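You operate a simulated robot arm through the tools that you are given. There is no shell and no other tool. Be economical: measure what you need, move in short steps, check, and stop when the job is done.

Carry out the task below with a simulated robot arm. There is one attempt and no reset: what you move stays moved.

TASK
Oil the middle of the press plate, press the dough ball beside it flat and open the press.
Fine: use the oil brush; oil and stand the brush back before the dough goes on; leave the other ball.
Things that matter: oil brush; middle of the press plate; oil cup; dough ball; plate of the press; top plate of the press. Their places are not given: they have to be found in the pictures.

It is judged by the outcome, as a careful person would: the job done as asked, and still so three seconds after it is handed in. It fails if anything else is knocked over, pushed out of place, dropped, spilled or broken.

THE ROBOT
A 7-joint arm with a two-finger parallel gripper, fixed in place. Base frame: the origin is at the foot of the arm, x ahead of it, y to its left, z up; the work surface is at about z = 800. Lengths are in mm, angles in degrees, forces in N, time in s.
With the tool pointing down near the work surface it reaches from about 300 to 700 mm from the base axis. Its first joint turns from -66.0 to 66.0 degrees. Payload 1.57 kg.
Tool frame: the origin (TCP) lies between the finger pads and is the grasp point; the fingertips stand 30 mm ahead of it; z points along the fingers, y is the line along which they close. The gripper opens to 110 mm. The fingers are 24 mm wide and 12 mm thick; the gripper's body (48 by 112 mm) begins 78 mm behind the TCP.
Orientation is that of the tool frame in the base frame, as [roll, pitch, yaw] about the fixed x, y, z axes, in that order (R = Rz(yaw) Ry(pitch) Rx(roll)). With the fingers straight down and closing along the base's y, the tool's x points along the base's -x, its y along +y and its z along -z.

THE INTERFACE
- The arm moves only by the tool send_rows. Its argument "targets" is one flat list of numbers, 7 for each row, row after row: the turn, a rotation vector about the base's x, y, z in units of 6 degrees (1.0 is 6 degrees), then the shift along the base's x, y, z in units of 40 mm (1.0 is 40 mm), then the opening, from 0 (shut) to 1 (fully open). In form: [wx, wy, wz, dx, dy, dz, fingers, wx, wy, wz, dx, dy, dz, fingers, ...]. A call has 1 to 12 rows; each row shifts and turns the commanded pose from where the row before left it. A call with a number of a shift or a turn outside -1 to 1 is refused whole. A row lasts 0.2 s, in which the tool goes at most 50 mm and 8.6 degrees; a call with a longer step from one row to the next is refused whole, and so is a gripper value outside its range. A pose out of reach is approached as far as the arm can. The call stops where the force on the tool passes 70 N (or 10 N more than at its start, if that is more) or the arm is blocked; 0.2 s more then pass. The fingers move at their own pace (about 108 mm/s each) and stop on an object; they squeeze with about 40 N. The grip force told is the motor's: it shows also when the fingers shut on nothing. Time passes only in rows, and 0.2 s behind the last, so rows that do not move let the fingers close. It gives the time, the measured TCP pose, the force on the tool (base axes), the opening and the grip force at its end, in the units of the frame above (readings bear some noise), and new pictures: "views" is both (left out), scene, wrist or none.
- Cameras (640 x 400 px; columns grow to the right, rows downward): "scene" is fixed at [183.9, -408.9, 1427.5]; the picture's right is [0.53, -0.85, 0.00], its down [-0.48, -0.30, -0.82] and it looks along [0.70, 0.43, -0.57] (base axes); focal length 271 px, centre (320, 200). "wrist" rides on the gripper at [-36, 0, -80] in the tool frame; the picture's right is [0.00, -1.00, 0.00], its down [0.97, 0.00, -0.24] and it looks along [0.24, 0.00, 0.97] (tool axes); focal length 218 px, centre (320, 200).
- probe_pixels(camera, pixels): for up to 12 pixels [column, row] of the newest picture of that camera ("zoom" is the newest enlarged one), the place [x, y, z] in the base frame of the surface seen there, good to about 2 mm, but the place of the scene camera against the robot may be out by one fixed shift of up to 25 mm in any direction. No time passes.
- zoom(camera, box): a new picture of the part [left, top, right, bottom] of that camera's present view, enlarged. No time passes.
- close_job(): hands the job in; it is judged then, once.

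Work in short steps. Measure before you move; look again where a grasp or a placing could have gone wrong, and mend it. You have 80 turns and 120 pictures in all, the two below and enlarged ones among them. Open the gripper and draw the arm clear of the work before you hand the job in, unless the task says otherwise; then end with one line.

The tools are called after "Call:" as name(argument=value, ...) on one line, values as JSON. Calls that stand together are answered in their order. send_rows: Moves the arm, as the interface text tells. Its arguments: {"type":"object","properties":{"targets":{"type":"array","items":{"type":"number"}},"views":{"type":"string","enum":["both","scene","wrist","none"]}},"required":["targets"]} The other tools are called the same way: probe_pixels (camera, pixels) gives the place of the surface under pixels of a picture; zoom (camera, box) takes an enlarged picture of a part of a camera's view; close_job () hands the job in.

At the start:

```text
clock: 0.0
eef_pos: [466.8, -14.8, 1249.1]
ee_rot: [-180.0, 0.0, -179.9]
contact_force: [0.2, 0.1, -0.5]
opening: 109.8
gripper_force: 0.0
```

scene: 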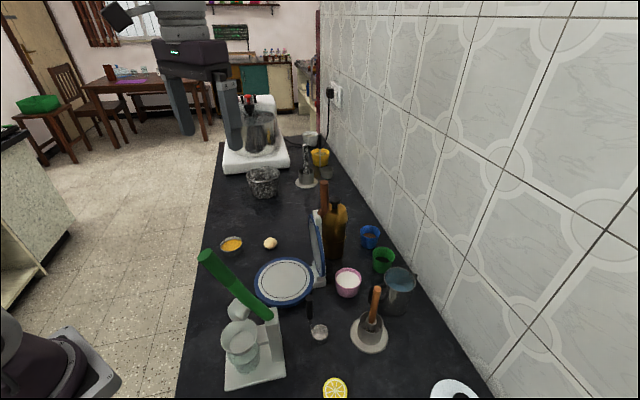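
wrist: 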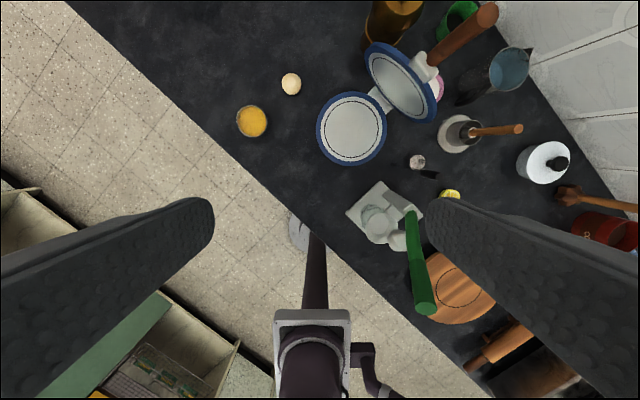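

The press (scene ~285,280), a ball (270,243) and a yellow cup (231,245) are visible; I zoom to find the brush, the oil cup and the other ball.

Call:
zoom(camera="scene", box=[200, 170, 440, 320])

Call:
zoom(camera="wrist", box=[220, 0, 640, 262])

Call:
zoom(camera="scene", box=[200, 280, 480, 400])

Call:
zoom(camera="scene", box=[200, 80, 400, 205])

```text
2.67 times, centred on (320, 245) of scene
```

zoom: 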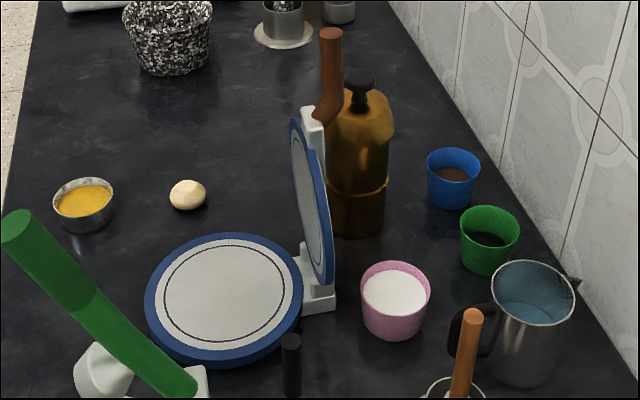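

```text
1.52 times, centred on (430, 131) of wrist
```

zoom: 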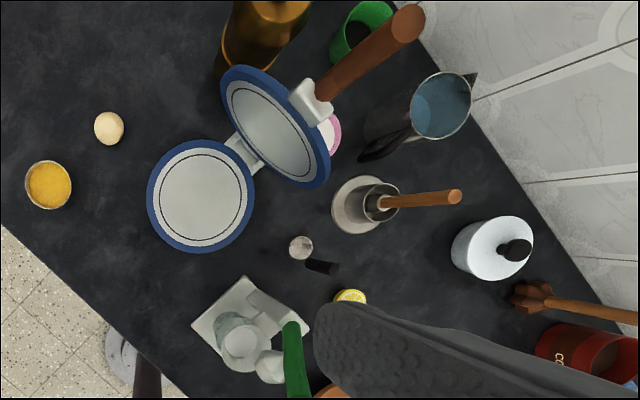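

```text
2.29 times, centred on (340, 340) of scene
```

zoom: 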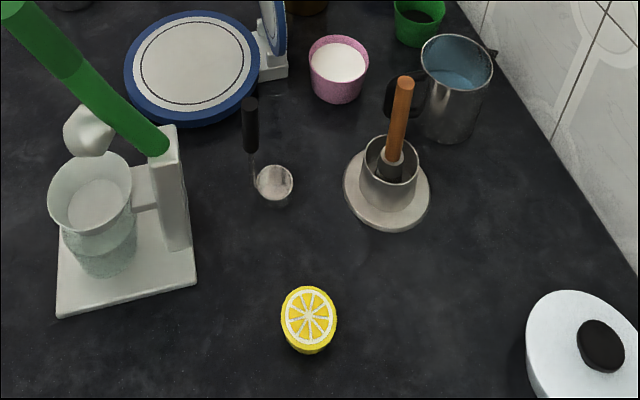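

```text
3.20 times, centred on (300, 142) of scene
```

zoom: 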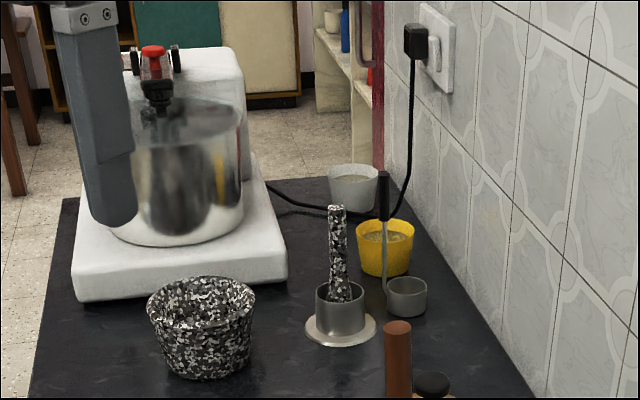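

I look closer at the wooden-handled tool in the cup on a base (scene 370,320) and at the far right of the wrist view.

Call:
zoom(camera="scene", box=[330, 270, 430, 360])

Call:
zoom(camera="wrist", box=[420, 90, 640, 260])

Call:
zoom(camera="wrist", box=[230, 50, 400, 170])

```text
4.44 times, centred on (380, 315) of scene
```

zoom: 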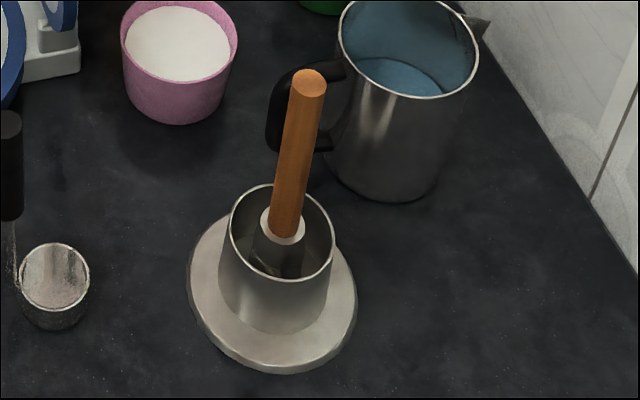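

```text
2.35 times, centred on (530, 175) of wrist
```

zoom: 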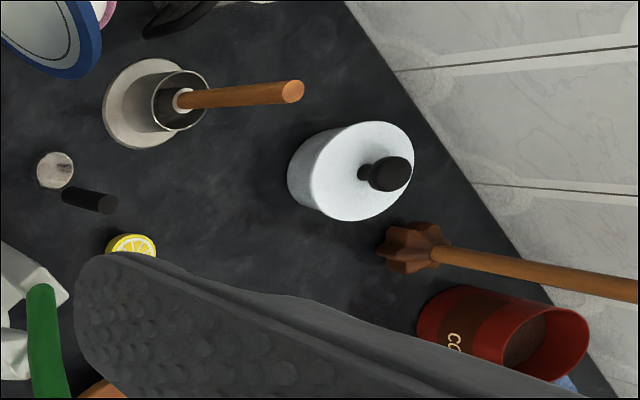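

```text
3.33 times, centred on (315, 110) of wrist
```

zoom: 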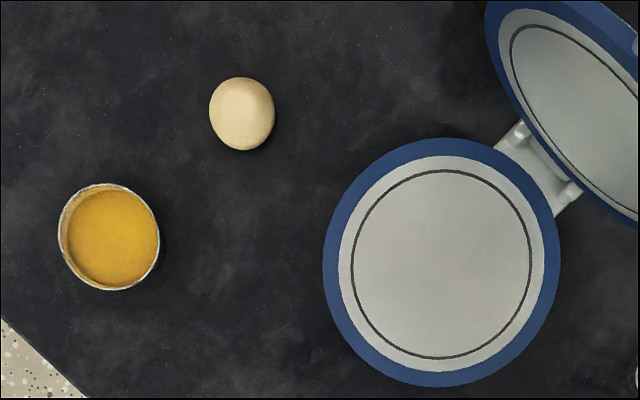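

I probe the main parts now with both cameras (also to find the scene camera's shift).

Call:
probe_pixels(camera="wrist", pixels=[[291, 83], [252, 122], [351, 129], [398, 85], [485, 15], [519, 129], [460, 131], [417, 161], [428, 174], [450, 193], [380, 100], [440, 130]])

Call:
probe_pixels(camera="scene", pixels=[[270, 242], [231, 244], [285, 280], [318, 250], [324, 183], [376, 290], [368, 345], [319, 333], [309, 308], [335, 388], [315, 215], [326, 280]])

```text
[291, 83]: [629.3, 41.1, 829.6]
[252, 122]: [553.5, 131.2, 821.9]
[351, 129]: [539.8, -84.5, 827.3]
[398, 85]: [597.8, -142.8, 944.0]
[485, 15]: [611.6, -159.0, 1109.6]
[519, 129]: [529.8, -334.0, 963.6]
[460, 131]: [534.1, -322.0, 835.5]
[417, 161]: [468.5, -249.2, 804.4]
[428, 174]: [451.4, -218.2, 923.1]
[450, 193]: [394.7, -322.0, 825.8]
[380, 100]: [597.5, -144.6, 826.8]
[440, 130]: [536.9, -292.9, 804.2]
```

```text
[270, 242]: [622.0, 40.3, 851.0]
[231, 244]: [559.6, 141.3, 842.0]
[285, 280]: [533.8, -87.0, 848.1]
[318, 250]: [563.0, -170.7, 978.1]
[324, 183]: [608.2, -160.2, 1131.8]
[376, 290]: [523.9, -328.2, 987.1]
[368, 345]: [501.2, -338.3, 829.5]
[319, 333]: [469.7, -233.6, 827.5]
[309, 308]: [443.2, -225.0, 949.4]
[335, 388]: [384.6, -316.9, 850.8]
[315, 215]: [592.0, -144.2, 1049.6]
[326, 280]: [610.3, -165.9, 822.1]
```

Wrist readings put the brush-like handle top at about (530,-334,964). I fly there high to look into the cup from above.

Call:
send_rows(targets=[0, 0, 0, 0.2, -0.9, 0, 1, 0, 0, 0, 0.2, -0.9, 0, 1, 0, 0, 0, 0.2, -0.9, 0, 1, 0, 0, 0, 0.2, -0.9, 0, 1, 0, 0, 0, 0.2, -0.9, 0, 1, 0, 0, 0, 0.2, -0.9, 0, 1, 0, 0, 0, 0.2, -0.9, -0.5, 1, 0, 0, 0, 0.2, -0.9, -0.5, 1, 0, 0, 0, 0, 0, -0.5, 1], views="wrist")

```text
clock: 2.0
eef_pos: [514.0, -268.7, 1183.6]
ee_rot: [-180.0, 0.1, 179.9]
contact_force: [0.3, 0.2, -0.9]
opening: 109.8
gripper_force: 0.1
out of reach, approached as far as the arm can: row 6, 8
```

wrist: 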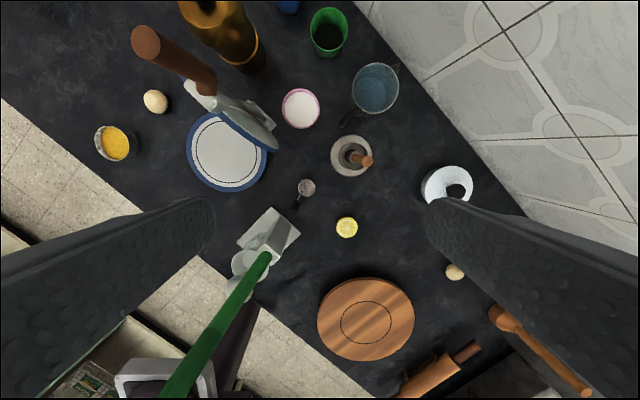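

The other ball is at wrist (455,271), far from the press. I zoom on the handled tool in the cup (352,155) and the right side.

Call:
zoom(camera="wrist", box=[300, 115, 420, 190])

Call:
zoom(camera="wrist", box=[360, 240, 640, 400])

Call:
probe_pixels(camera="wrist", pixels=[[367, 160], [352, 155], [349, 150], [335, 165], [345, 140], [228, 150], [155, 101], [115, 142], [145, 42], [200, 85], [455, 271], [350, 173]])

```text
5.33 times, centred on (360, 152) of wrist
```

zoom: 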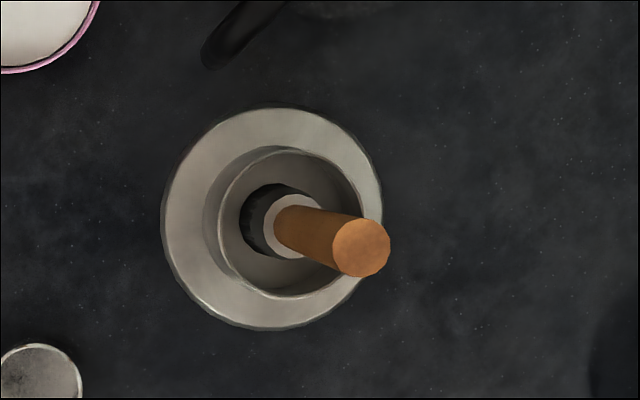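

```text
2.29 times, centred on (500, 320) of wrist
```

zoom: 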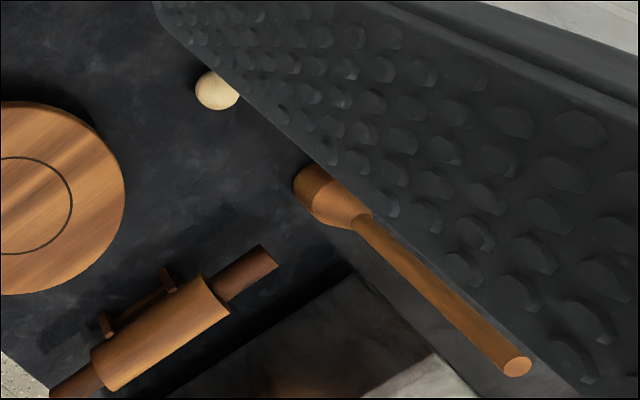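

```text
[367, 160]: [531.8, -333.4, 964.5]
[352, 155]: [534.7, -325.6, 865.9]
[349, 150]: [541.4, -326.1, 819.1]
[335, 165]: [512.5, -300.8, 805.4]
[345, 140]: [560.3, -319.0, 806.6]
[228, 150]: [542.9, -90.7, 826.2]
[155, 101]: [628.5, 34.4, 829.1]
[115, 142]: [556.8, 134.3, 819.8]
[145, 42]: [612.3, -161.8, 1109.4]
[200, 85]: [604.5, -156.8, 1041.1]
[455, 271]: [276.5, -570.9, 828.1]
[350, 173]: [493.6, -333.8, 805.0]
```

The tool is a brush (wood handle, pale ferrule, dark bristles) standing in a steel cup on a saucer. I probe the cup rim, the jug and the brush axis.

Call:
probe_pixels(camera="wrist", pixels=[[342, 155], [355, 143], [364, 151], [345, 165], [353, 170], [374, 66], [395, 95], [355, 105], [345, 122], [358, 156], [362, 158], [300, 92]])

Call:
zoom(camera="wrist", box=[330, 130, 390, 180])

```text
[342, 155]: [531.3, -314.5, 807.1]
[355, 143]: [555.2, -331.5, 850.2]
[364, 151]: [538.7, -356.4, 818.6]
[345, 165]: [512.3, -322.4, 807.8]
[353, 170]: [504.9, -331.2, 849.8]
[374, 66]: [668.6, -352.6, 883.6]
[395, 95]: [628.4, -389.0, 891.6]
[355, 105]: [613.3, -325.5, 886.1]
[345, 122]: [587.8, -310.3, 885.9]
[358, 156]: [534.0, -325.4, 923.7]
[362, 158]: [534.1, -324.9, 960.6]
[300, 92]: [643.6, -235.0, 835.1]
```

```text
8.00 times, centred on (360, 155) of wrist
```

zoom: 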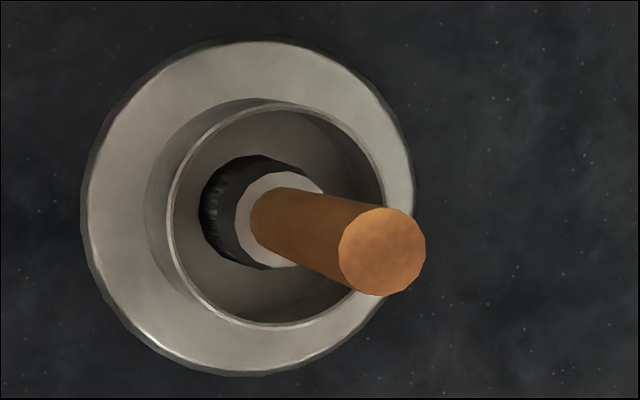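

Brush axis ≈ (531,-332), vertical, cup rim z 850. I go down and part way toward it and read the pose.

Call:
send_rows(targets=[0, 0, 0, 0, 0, -1, 0.6, 0, 0, 0, 0, 0, -1, 0.6, 0, 0, 0, 0, 0, -1, 0.6, 0, 0, 0, 0, 0, -0.5, 0.6, 0, 0, 0, 0, 0, 0, 0.6], views="none")

```text
clock: 3.2
eef_pos: [515.9, -265.5, 1041.8]
ee_rot: [180.0, 0.0, -179.9]
contact_force: [-0.9, 0.2, 0.4]
opening: 65.9
gripper_force: 0.2
```

Call:
send_rows(targets=[0, 0, 0, 0.2, -0.83, 0, 0.6, 0, 0, 0, 0.18, -0.83, 0, 0.6, 0, 0, 0, 0, 0, 0, 0.6], views="wrist")

```text
clock: 4.0
eef_pos: [529.7, -333.4, 1042.7]
ee_rot: [180.0, 0.0, 179.9]
contact_force: [-0.1, -0.1, -0.5]
opening: 66.0
gripper_force: 0.0
```

wrist: 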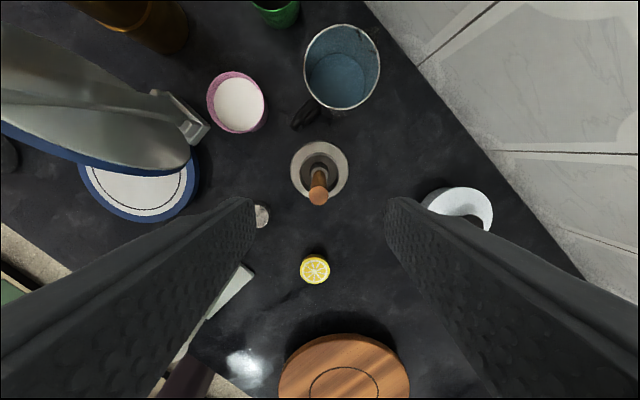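

The handle (318,195) is centred between the fingers; I descend to z≈932.

Call:
send_rows(targets=[0, 0, 0, 0.02, 0, -0.9, 0.6, 0, 0, 0, 0, 0, -0.9, 0.6, 0, 0, 0, 0, 0, -0.9, 0.6, 0, 0, 0, 0, 0, 0, 0.6], views="both")

Call:
probe_pixels(camera="wrist", pixels=[[318, 260], [318, 230], [318, 245]])

```text
clock: 5.0
eef_pos: [533.3, -333.2, 933.0]
ee_rot: [180.0, -0.1, 180.0]
contact_force: [-0.1, 0.1, 0.3]
opening: 65.9
gripper_force: 0.1
```

scene: 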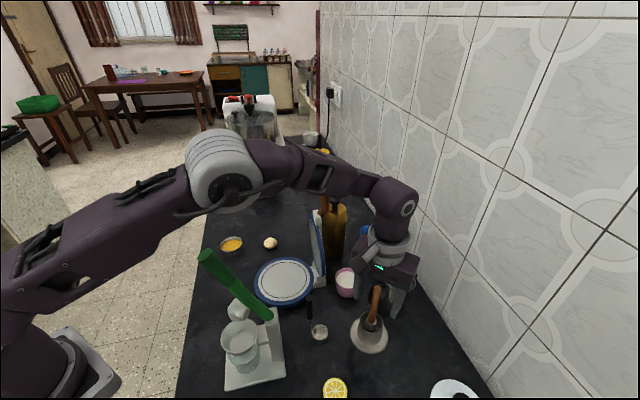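
wrist: 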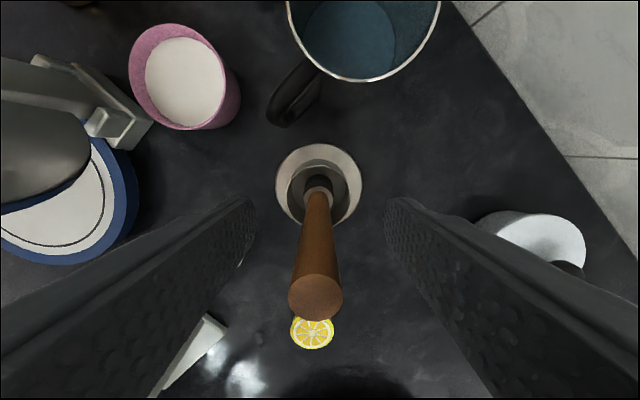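

```text
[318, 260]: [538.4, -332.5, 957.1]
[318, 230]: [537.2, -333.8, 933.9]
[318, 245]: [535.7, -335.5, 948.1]
```

Handle is between the pads; I close.

Call:
send_rows(targets=[0, 0, 0, -0.05, 0, 0, 0, 0, 0, 0, 0, 0, 0, 0, 0, 0, 0, 0, 0, 0, 0, 0, 0, 0, 0, 0, 0, 0], views="none")

```text
clock: 6.0
eef_pos: [530.6, -334.6, 935.2]
ee_rot: [-180.0, 0.0, 179.9]
contact_force: [-0.7, 0.2, 0.0]
opening: 13.6
gripper_force: 30.3
```

Gripped (13.6 mm). Lift straight up 100 mm and look.

Call:
send_rows(targets=[0, 0, 0, 0, 0, 0.5, 0, 0, 0, 0, 0, 0, 0.5, 0, 0, 0, 0, 0, 0, 0.8, 0, 0, 0, 0, 0, 0, 0.8, 0, 0, 0, 0, 0, 0, 0, 0], views="both")

Call:
zoom(camera="scene", box=[300, 220, 460, 360])

Call:
zoom(camera="wrist", box=[260, 120, 380, 330])

```text
clock: 7.2
eef_pos: [531.5, -332.2, 1040.3]
ee_rot: [179.9, 0.1, 180.0]
contact_force: [-0.1, 0.0, -0.1]
opening: 13.6
gripper_force: 30.5
```

scene: 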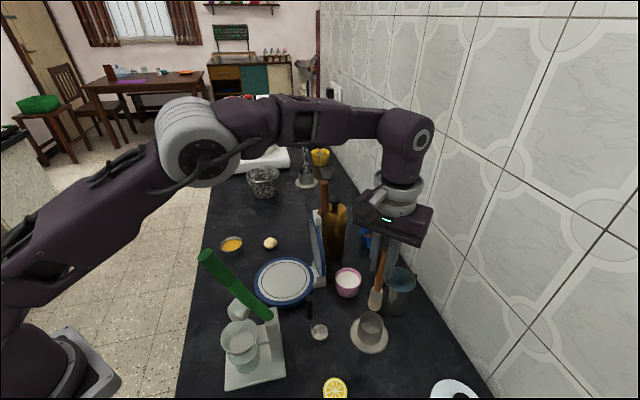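
wrist: 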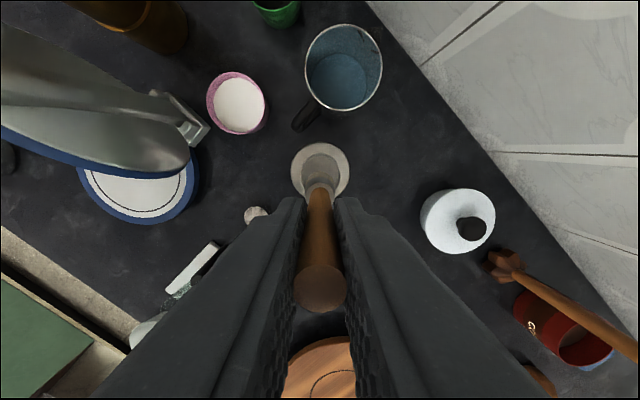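

```text
2.86 times, centred on (380, 290) of scene
```

zoom: 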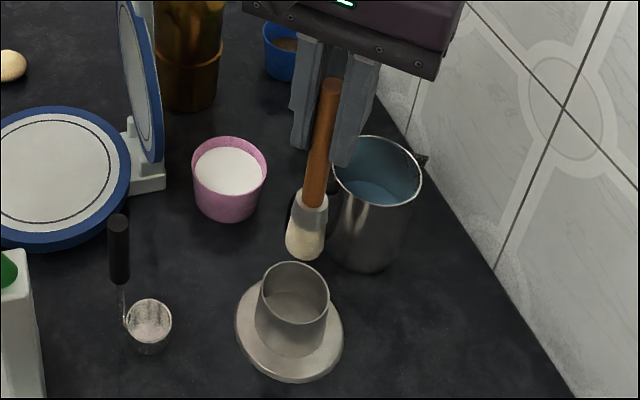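

```text
1.90 times, centred on (320, 225) of wrist
```

zoom: 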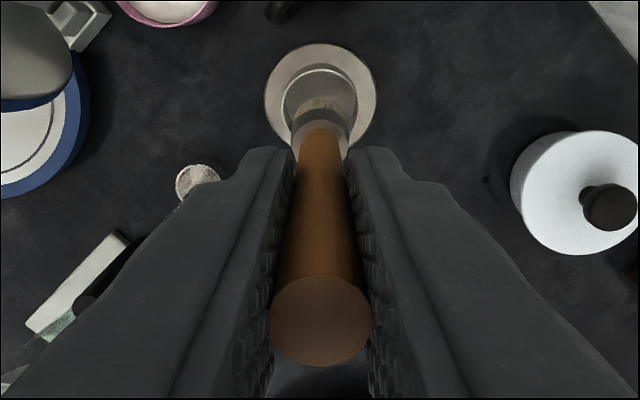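

The bristles are pale and the cup seems empty (just a stand), so oil must be elsewhere — I look at the candidate cups and the stand's inside.

Call:
zoom(camera="scene", box=[215, 230, 250, 260])

Call:
zoom(camera="scene", box=[345, 305, 395, 355])

Call:
zoom(camera="scene", box=[280, 130, 360, 200])

```text
13.33 times, centred on (232, 245) of scene
```

zoom: 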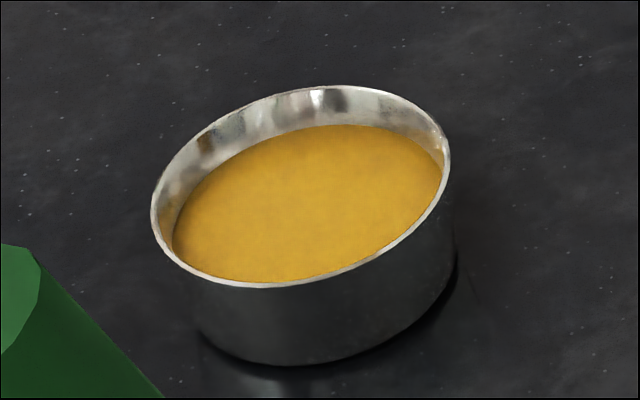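

```text
8.00 times, centred on (370, 330) of scene
```

zoom: 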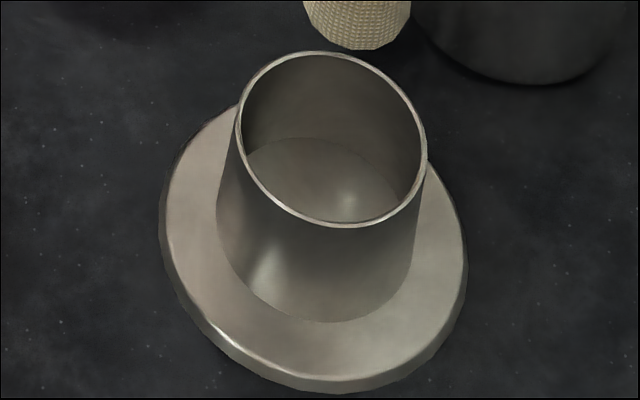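

```text
5.71 times, centred on (320, 165) of scene
```

zoom: 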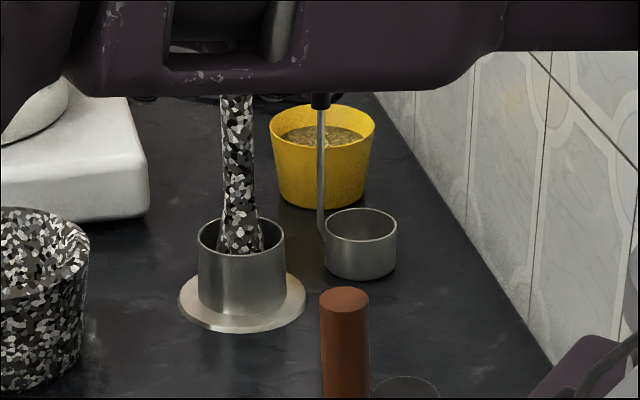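

The metal bowl with amber liquid beside the press is the oil cup. I measure the brush tip in the scene view against the stand rim (known z 850).

Call:
probe_pixels(camera="scene", pixels=[[374, 308], [374, 306], [375, 300], [378, 290], [371, 333], [358, 320], [381, 322], [352, 338]])

Call:
zoom(camera="scene", box=[360, 270, 400, 320])

```text
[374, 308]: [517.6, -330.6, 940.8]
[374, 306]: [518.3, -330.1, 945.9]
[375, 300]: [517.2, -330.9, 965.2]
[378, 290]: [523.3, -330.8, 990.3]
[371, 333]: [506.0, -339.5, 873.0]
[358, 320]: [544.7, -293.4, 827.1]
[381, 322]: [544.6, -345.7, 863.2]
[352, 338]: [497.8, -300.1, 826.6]
```

```text
8.00 times, centred on (380, 295) of scene
```

zoom: 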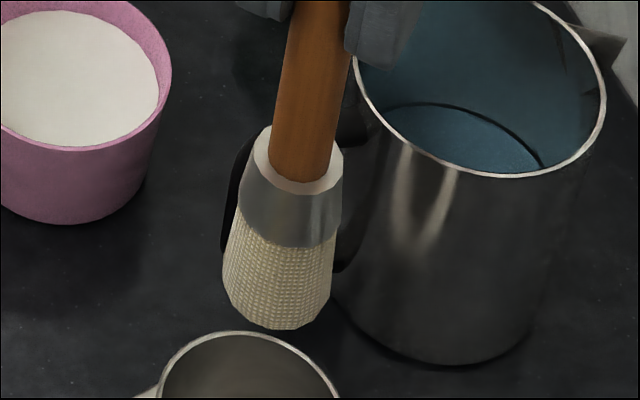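

Tip is ~126 mm below the TCP. I check the heights of the green lever and the top plate for the route to the oil cup.

Call:
probe_pixels(camera="scene", pixels=[[205, 257], [240, 285], [316, 213], [312, 222], [324, 184], [231, 238], [222, 240], [240, 243], [231, 250], [335, 205]])

Call:
send_rows(targets=[0, 0, 0, -0.1, 0, 0.9, 0, 0, 0, 0, -0.2, 0.3, 0.9, 0, 0, 0, 0, -0.2, 0.9, 0.2, 0, 0, 0, 0, 0, 0, 0, 0], views="none")

```text
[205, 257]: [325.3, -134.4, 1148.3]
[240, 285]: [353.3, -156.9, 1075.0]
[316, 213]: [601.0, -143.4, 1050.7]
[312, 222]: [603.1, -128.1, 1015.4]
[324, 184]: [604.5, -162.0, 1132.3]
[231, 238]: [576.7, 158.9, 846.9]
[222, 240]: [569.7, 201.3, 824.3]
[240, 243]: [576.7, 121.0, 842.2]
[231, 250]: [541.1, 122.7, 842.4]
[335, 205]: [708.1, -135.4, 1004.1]
```

```text
clock: 8.2
eef_pos: [513.7, -286.1, 1117.8]
ee_rot: [179.9, 0.0, 180.0]
contact_force: [-0.3, -0.2, -0.2]
opening: 13.8
gripper_force: 30.1
```

Route clear at x≈495; I carry the brush across to above the oil cup.

Call:
send_rows(targets=[0, 0, 0, -0.3, 0.9, 0, 0, 0, 0, 0, -0.2, 0.95, 0, 0, 0, 0, 0, 0, 0.95, 0, 0, 0, 0, 0, 0, 0.95, 0, 0, 0, 0, 0, 0, 0.95, 0, 0, 0, 0, 0, 0, 0.95, 0, 0, 0, 0, 0, 0.2, 0.95, 0, 0, 0, 0, 0, 0.3, 0.95, 0, 0, 0, 0, 0, 0.3, 0.95, 0, 0, 0, 0, 0, 0.4, 0.95, -0.3, 0, 0, 0, 0, 0.33, 0.95, -0.5, 0, 0, 0, 0, 0, 0.05, -0.5, 0], views="both")

Call:
probe_pixels(camera="wrist", pixels=[[320, 120], [320, 140], [320, 160]])

```text
clock: 10.8
eef_pos: [550.2, 131.7, 1066.2]
ee_rot: [179.9, 0.0, -179.9]
contact_force: [-0.7, 0.4, -0.4]
opening: 13.9
gripper_force: 30.4
```

scene: 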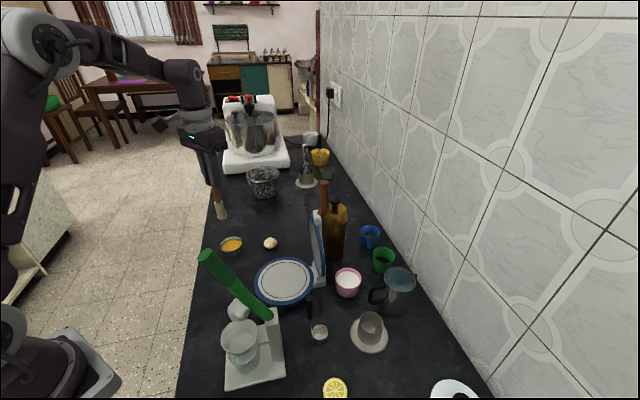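
wrist: 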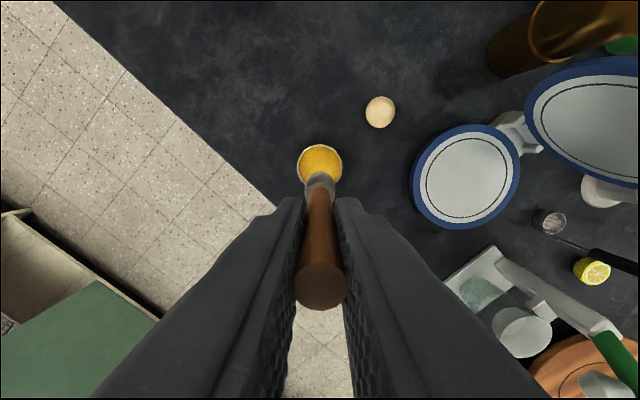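

```text
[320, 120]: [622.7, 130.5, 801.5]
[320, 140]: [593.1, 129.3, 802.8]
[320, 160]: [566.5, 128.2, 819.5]
```

Call:
probe_pixels(camera="wrist", pixels=[[320, 145], [320, 147], [300, 163], [341, 163], [302, 163], [339, 163], [306, 181], [337, 180], [320, 155]])

Call:
zoom(camera="wrist", box=[280, 130, 360, 200])

```text
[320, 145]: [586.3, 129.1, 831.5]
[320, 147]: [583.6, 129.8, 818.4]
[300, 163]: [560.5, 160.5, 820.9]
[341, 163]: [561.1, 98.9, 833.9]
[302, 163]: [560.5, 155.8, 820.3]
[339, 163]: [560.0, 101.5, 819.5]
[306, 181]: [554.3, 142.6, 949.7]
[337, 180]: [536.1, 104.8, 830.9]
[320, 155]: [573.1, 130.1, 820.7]
```

```text
5.71 times, centred on (320, 165) of wrist
```

zoom: 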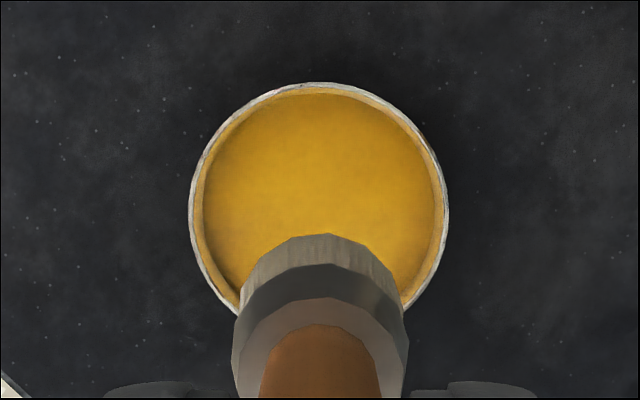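

Cup centre ≈ (555.5,130), rim z 832, oil z 820. I lower the brush to tip ≈ 812 and swish slightly, then lift.

Call:
send_rows(targets=[0, 0, 0, 0.12, -0.04, -0.8, 0, 0, 0, 0, 0, 0, -0.8, 0, 0, 0, 0, 0, 0, -0.8, 0, 0, 0, 0, 0, 0, -0.6, 0, 0, 0, 0, 0, 0, -0.18, 0, 0, 0, 0, 0, 0, 0, 0], views="both")

Call:
zoom(camera="scene", box=[205, 215, 265, 265])

```text
clock: 12.2
eef_pos: [558.0, 129.7, 940.7]
ee_rot: [180.0, 0.3, -179.9]
contact_force: [2.2, -2.5, 26.8]
opening: 14.0
gripper_force: 30.9
```

scene: 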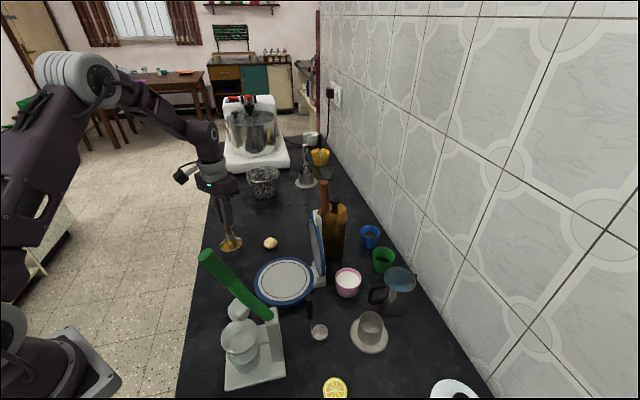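
wrist: 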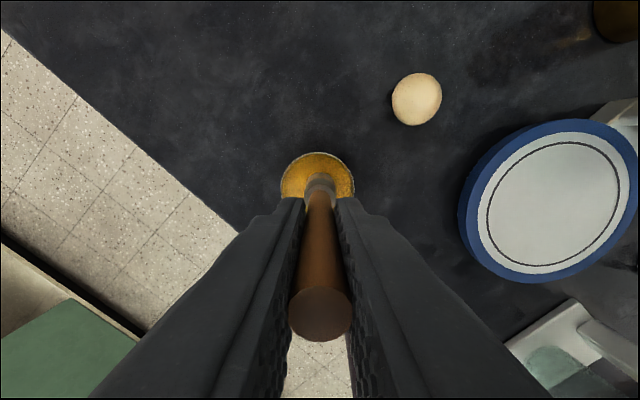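

```text
8.00 times, centred on (235, 240) of scene
```

zoom: 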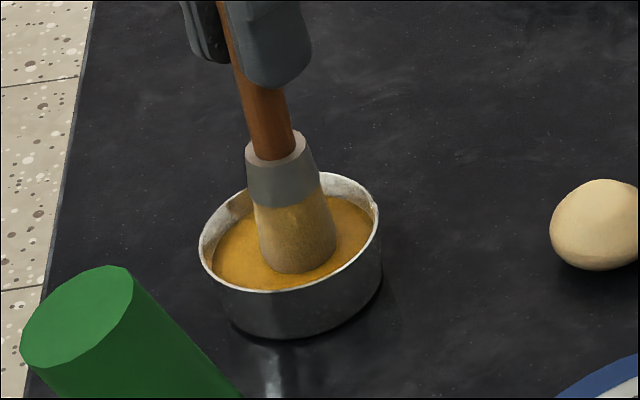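

The brush is in the oil (27 N contact). I lift straight up and check it.

Call:
send_rows(targets=[0, 0, 0, 0, 0, 0.3, 0, 0, 0, 0, 0, 0, 0.5, 0, 0, 0, 0, 0, 0, 0.8, 0, 0, 0, 0, 0, 0, 0.8, 0, 0, 0, 0, 0, 0, 0, 0], views="both")

Call:
zoom(camera="scene", box=[195, 180, 265, 260])

```text
clock: 13.4
eef_pos: [554.9, 132.2, 1036.0]
ee_rot: [180.0, 0.0, -180.0]
contact_force: [-0.8, 0.2, 0.2]
opening: 13.7
gripper_force: 30.5
```

scene: 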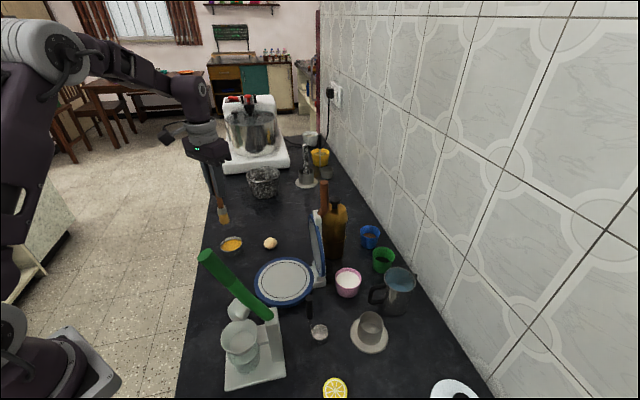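
wrist: 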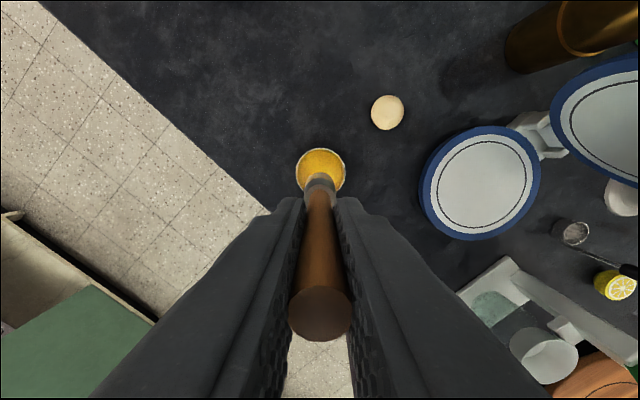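

```text
5.00 times, centred on (230, 220) of scene
```

zoom: 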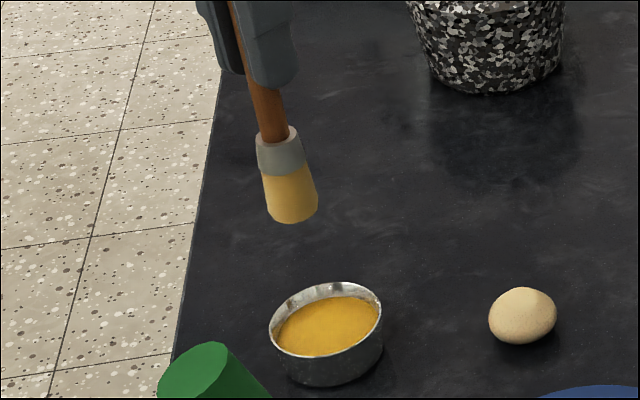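

The brush is now amber — oiled. It slid a little in the grip; I probe the handle top, the plate and the tip.

Call:
probe_pixels(camera="wrist", pixels=[[320, 315], [320, 330], [480, 182], [430, 182], [540, 182], [485, 133], [480, 232], [388, 112], [475, 137], [472, 236]])

Call:
probe_pixels(camera="scene", pixels=[[223, 223], [223, 221], [222, 215], [285, 280], [256, 283], [313, 280], [283, 258], [285, 305]])

```text
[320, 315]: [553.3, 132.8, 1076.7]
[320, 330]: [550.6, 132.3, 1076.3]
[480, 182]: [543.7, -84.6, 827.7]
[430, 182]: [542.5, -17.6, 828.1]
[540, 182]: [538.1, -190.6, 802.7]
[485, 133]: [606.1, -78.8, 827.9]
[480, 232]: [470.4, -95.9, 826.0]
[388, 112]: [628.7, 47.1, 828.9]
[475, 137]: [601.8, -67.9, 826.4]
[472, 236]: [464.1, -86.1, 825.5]
```

```text
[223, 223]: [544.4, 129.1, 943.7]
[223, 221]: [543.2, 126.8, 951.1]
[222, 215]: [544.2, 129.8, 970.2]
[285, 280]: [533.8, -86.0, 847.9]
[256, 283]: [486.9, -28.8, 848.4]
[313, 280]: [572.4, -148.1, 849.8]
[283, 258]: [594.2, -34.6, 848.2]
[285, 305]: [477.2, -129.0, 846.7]
```

Tip is now 116 mm below the TCP; plate centre ≈ (540,-86), z 827. I carry the brush above it.

Call:
send_rows(targets=[0, 0, 0, -0.06, -0.9, 0.4, 0, 0, 0, 0, -0.06, -0.91, 0.2, 0, 0, 0, 0, -0.06, -0.91, 0, 0, 0, 0, 0, -0.06, -0.91, 0, 0, 0, 0, 0, -0.06, -0.91, 0, 0, 0, 0, 0, -0.06, -0.91, 0, 0, 0, 0, 0, 0, 0, -0.8, 0, 0, 0, 0, 0, 0, -0.8, 0, 0, 0, 0, 0, 0, 0, 0], views="both")

Call:
zoom(camera="scene", box=[240, 190, 340, 310])

```text
clock: 15.4
eef_pos: [539.1, -86.4, 995.9]
ee_rot: [180.0, -0.1, 179.9]
contact_force: [0.8, 0.3, 0.0]
opening: 13.9
gripper_force: 30.0
```

scene: 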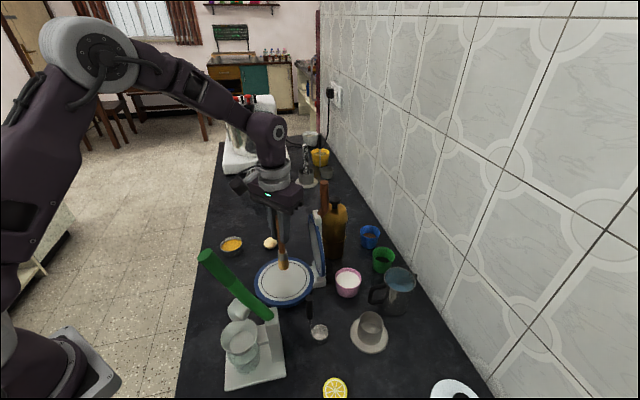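
wrist: 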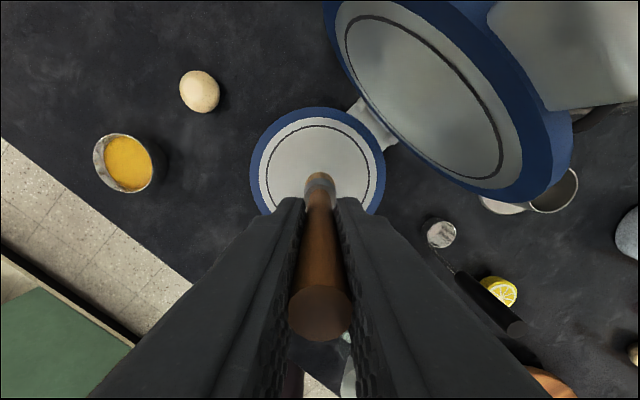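

```text
3.33 times, centred on (290, 250) of scene
```

zoom: 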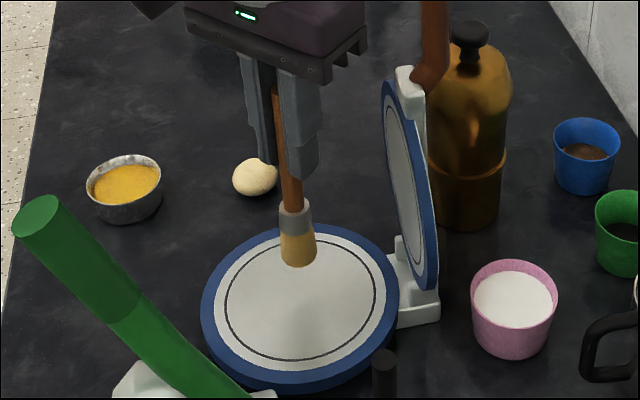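

Brush is centred over the plate, clear of the top plate. I lower onto the plate.

Call:
send_rows(targets=[0, 0, 0, 0, 0, -0.6, 0, 0, 0, 0, 0, 0, -0.5, 0, 0, 0, 0, 0, 0, -0.2, 0, 0, 0, 0, 0, 0, -0.08, 0, 0, 0, 0, 0, 0, 0, 0], views="none")

```text
clock: 16.6
eef_pos: [541.5, -89.5, 943.3]
ee_rot: [179.9, 0.2, 180.0]
contact_force: [1.6, 1.3, 27.2]
opening: 14.2
gripper_force: 30.3
```

Contact 27 N; I ease slightly and make short strokes around the middle, then lift.

Call:
send_rows(targets=[0, 0, 0, 0, 0, 0.03, 0, 0, 0, 0, 0.25, 0, 0, 0, 0, 0, 0, -0.25, 0.2, 0, 0, 0, 0, 0, -0.25, -0.2, 0, 0, 0, 0, 0, 0, -0.2, 0, 0, 0, 0, 0, 0.25, 0.2, 0, 0, 0, 0, 0, 0, 0, 0, 0], views="none")

Call:
send_rows(targets=[0, 0, 0, 0, 0, 0.3, 0, 0, 0, 0, 0, 0, 0.8, 0, 0, 0, 0, 0, 0, 0.8, 0, 0, 0, 0, 0, 0, 0.8, 0, 0, 0, 0, 0, 0, 0, 0], views="both")

Call:
zoom(camera="scene", box=[240, 190, 340, 310])

Call:
zoom(camera="wrist", box=[240, 80, 400, 220])

```text
clock: 18.2
eef_pos: [540.8, -89.2, 942.9]
ee_rot: [180.0, -0.1, 180.0]
contact_force: [0.8, -0.2, -1.3]
opening: 13.8
gripper_force: 30.7
```

```text
clock: 19.4
eef_pos: [543.4, -88.9, 1050.5]
ee_rot: [-180.0, 0.0, 180.0]
contact_force: [-0.2, -0.7, -0.9]
opening: 13.8
gripper_force: 29.9
```

scene: 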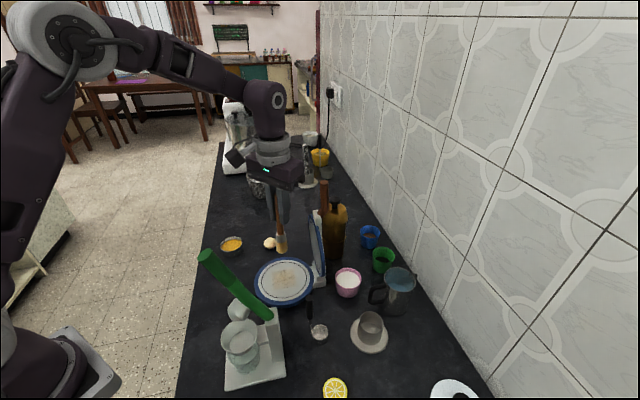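
wrist: 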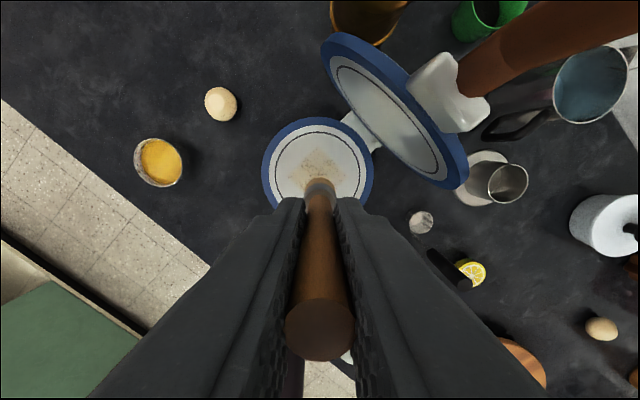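

```text
3.33 times, centred on (290, 250) of scene
```

zoom: 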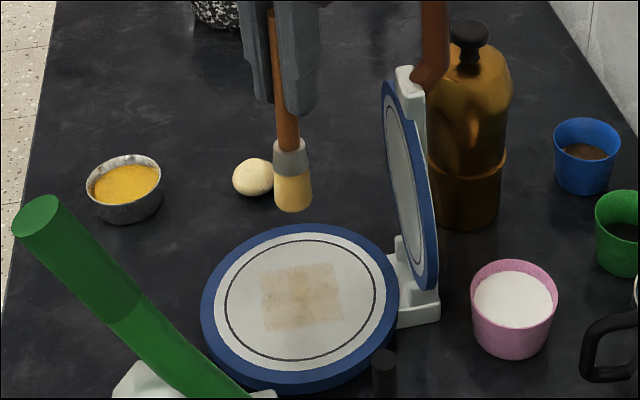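

```text
2.86 times, centred on (320, 150) of wrist
```

zoom: 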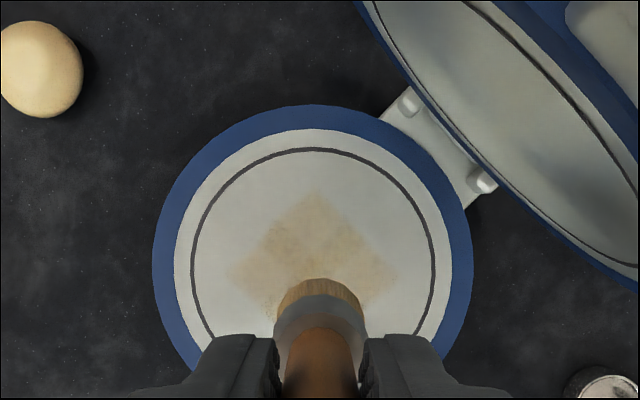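

An oil patch shows on the plate middle but thin; I check the brush's position in the grip, then give a second, more thorough pass.

Call:
probe_pixels(camera="wrist", pixels=[[320, 325], [320, 335], [320, 160], [282, 172], [354, 172], [320, 148]])

Call:
probe_pixels(camera="scene", pixels=[[278, 252], [278, 250], [293, 278], [271, 274], [312, 276], [291, 290], [288, 269]])

```text
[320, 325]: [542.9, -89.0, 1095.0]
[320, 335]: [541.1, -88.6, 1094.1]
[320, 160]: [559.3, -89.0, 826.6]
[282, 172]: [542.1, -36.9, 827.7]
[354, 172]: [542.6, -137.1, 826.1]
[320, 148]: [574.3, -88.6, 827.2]
```

```text
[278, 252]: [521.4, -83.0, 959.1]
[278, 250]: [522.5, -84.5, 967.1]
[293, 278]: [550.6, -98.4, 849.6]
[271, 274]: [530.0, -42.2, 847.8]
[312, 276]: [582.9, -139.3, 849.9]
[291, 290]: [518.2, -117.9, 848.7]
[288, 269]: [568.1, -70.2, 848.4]
```

Tip now 112 mm below TCP. Second pass with light contact over ±20 mm.

Call:
send_rows(targets=[0, 0, 0, -0.07, 0.08, -0.9, 0, 0, 0, 0, 0, 0, -0.9, 0, 0, 0, 0, 0, 0, -0.7, 0, 0, 0, 0, 0, 0, -0.3, 0, 0, 0, 0, 0, 0, -0.02, 0, 0, 0, 0, 0.4, 0, 0, 0, 0, 0, 0, -0.4, 0.4, 0, 0, 0, 0, 0, -0.4, -0.4, 0, 0, 0, 0, 0, 0.4, -0.4, 0, 0, 0, 0, 0, 0, 0.4, 0, 0], views="none")

Call:
send_rows(targets=[0, 0, 0, 0.25, 0.25, 0, 0, 0, 0, 0, -0.25, -0.25, 0, 0, 0, 0, 0, -0.25, -0.25, 0, 0, 0, 0, 0, 0.25, 0.25, 0, 0, 0, 0, 0, 0, 0, 0.3, 0, 0, 0, 0, 0, 0, 0.9, 0, 0, 0, 0, 0, 0, 0.9, 0, 0, 0, 0, 0, 0, 0.9, 0, 0, 0, 0, 0, 0, 0, 0], views="both")

Call:
zoom(camera="scene", box=[240, 190, 340, 310])

```text
clock: 21.6
eef_pos: [538.3, -87.0, 937.2]
ee_rot: [-179.9, 0.2, -180.0]
contact_force: [0.7, -6.5, 17.6]
opening: 14.2
gripper_force: 30.5
```

```text
clock: 23.6
eef_pos: [540.9, -84.4, 1059.2]
ee_rot: [-180.0, 0.0, 180.0]
contact_force: [-0.5, -0.2, -0.6]
opening: 13.8
gripper_force: 30.3
```

scene: 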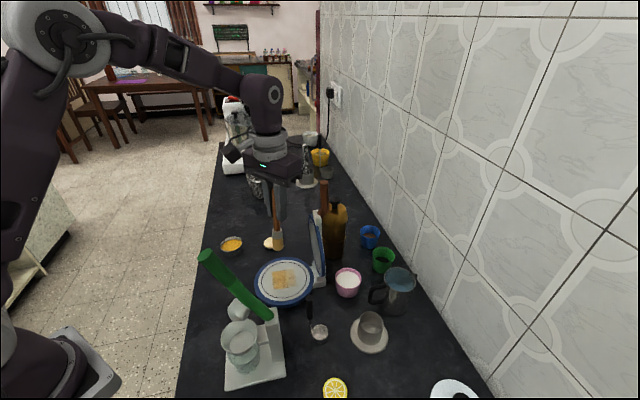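
wrist: 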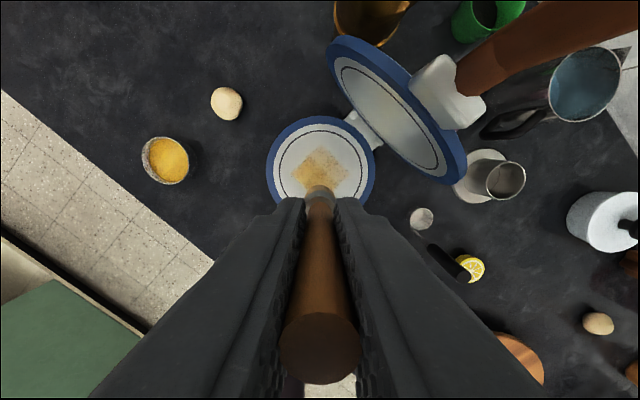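

```text
3.33 times, centred on (290, 250) of scene
```

zoom: 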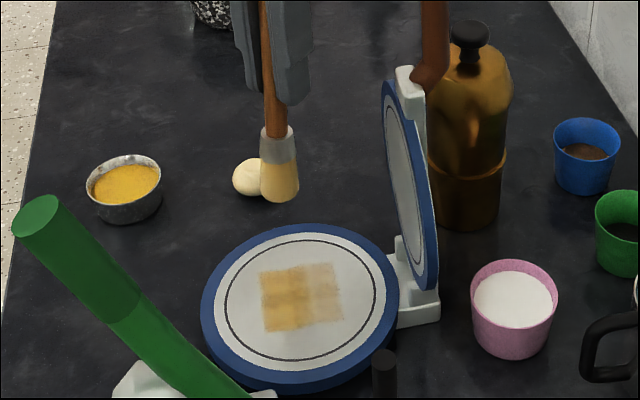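

Coverage improved; the strip toward the hinge is still thin. I check the slip and stroke there.

Call:
probe_pixels(camera="wrist", pixels=[[320, 340], [320, 355]])

```text
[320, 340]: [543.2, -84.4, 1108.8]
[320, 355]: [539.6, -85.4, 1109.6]
```

Call:
send_rows(targets=[0, 0, 0, 0.55, -0.05, -0.8, 0, 0, 0, 0, 0, 0, -0.9, 0, 0, 0, 0, 0, 0, -0.9, 0, 0, 0, 0, 0, 0, -0.5, 0, 0, 0, 0, 0, 0, -0.06, 0, 0, 0, 0, -0.3, -0.32, 0, 0, 0, 0, 0, -0.3, -0.33, 0, 0, 0, 0, 0, 0.3, 0.32, 0, 0, 0, 0, 0, 0.3, 0.33, 0, 0, 0, 0, 0, -0.3, -0.33, 0, 0, 0, 0, 0, -0.2, -0.2, 0, 0], views="none")

Call:
send_rows(targets=[0, 0, 0, -0.25, 0.25, 0, 0, 0, 0, 0, 0.5, 0.5, 0, 0, 0, 0, 0, -0.1, 0.1, 0.3, 0, 0, 0, 0, -0.15, 0, 0.9, 0, 0, 0, 0, 0, 0, 0.9, 0, 0, 0, 0, 0, 0, 0.9, 0, 0, 0, 0, 0, 0, 0, 0], views="both")

Call:
zoom(camera="scene", box=[240, 190, 340, 310])

```text
clock: 26.0
eef_pos: [541.2, -106.2, 930.0]
ee_rot: [-180.0, 0.1, 180.0]
contact_force: [2.7, 2.4, 7.5]
opening: 13.8
gripper_force: 30.2
```

```text
clock: 27.6
eef_pos: [540.8, -73.9, 1054.6]
ee_rot: [179.9, 0.0, -180.0]
contact_force: [0.0, 0.2, -0.2]
opening: 14.1
gripper_force: 31.1
```

scene: 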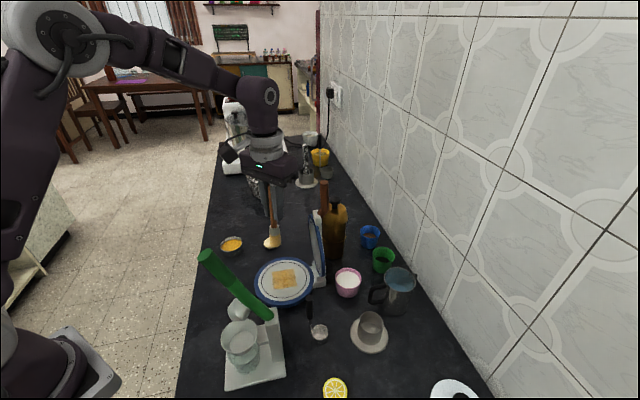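
wrist: 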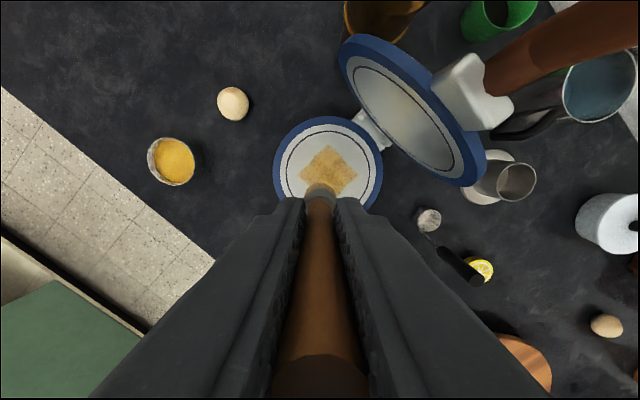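

```text
3.33 times, centred on (290, 250) of scene
```

zoom: 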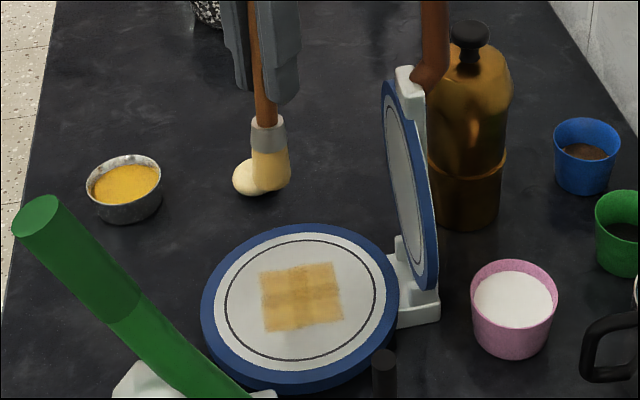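

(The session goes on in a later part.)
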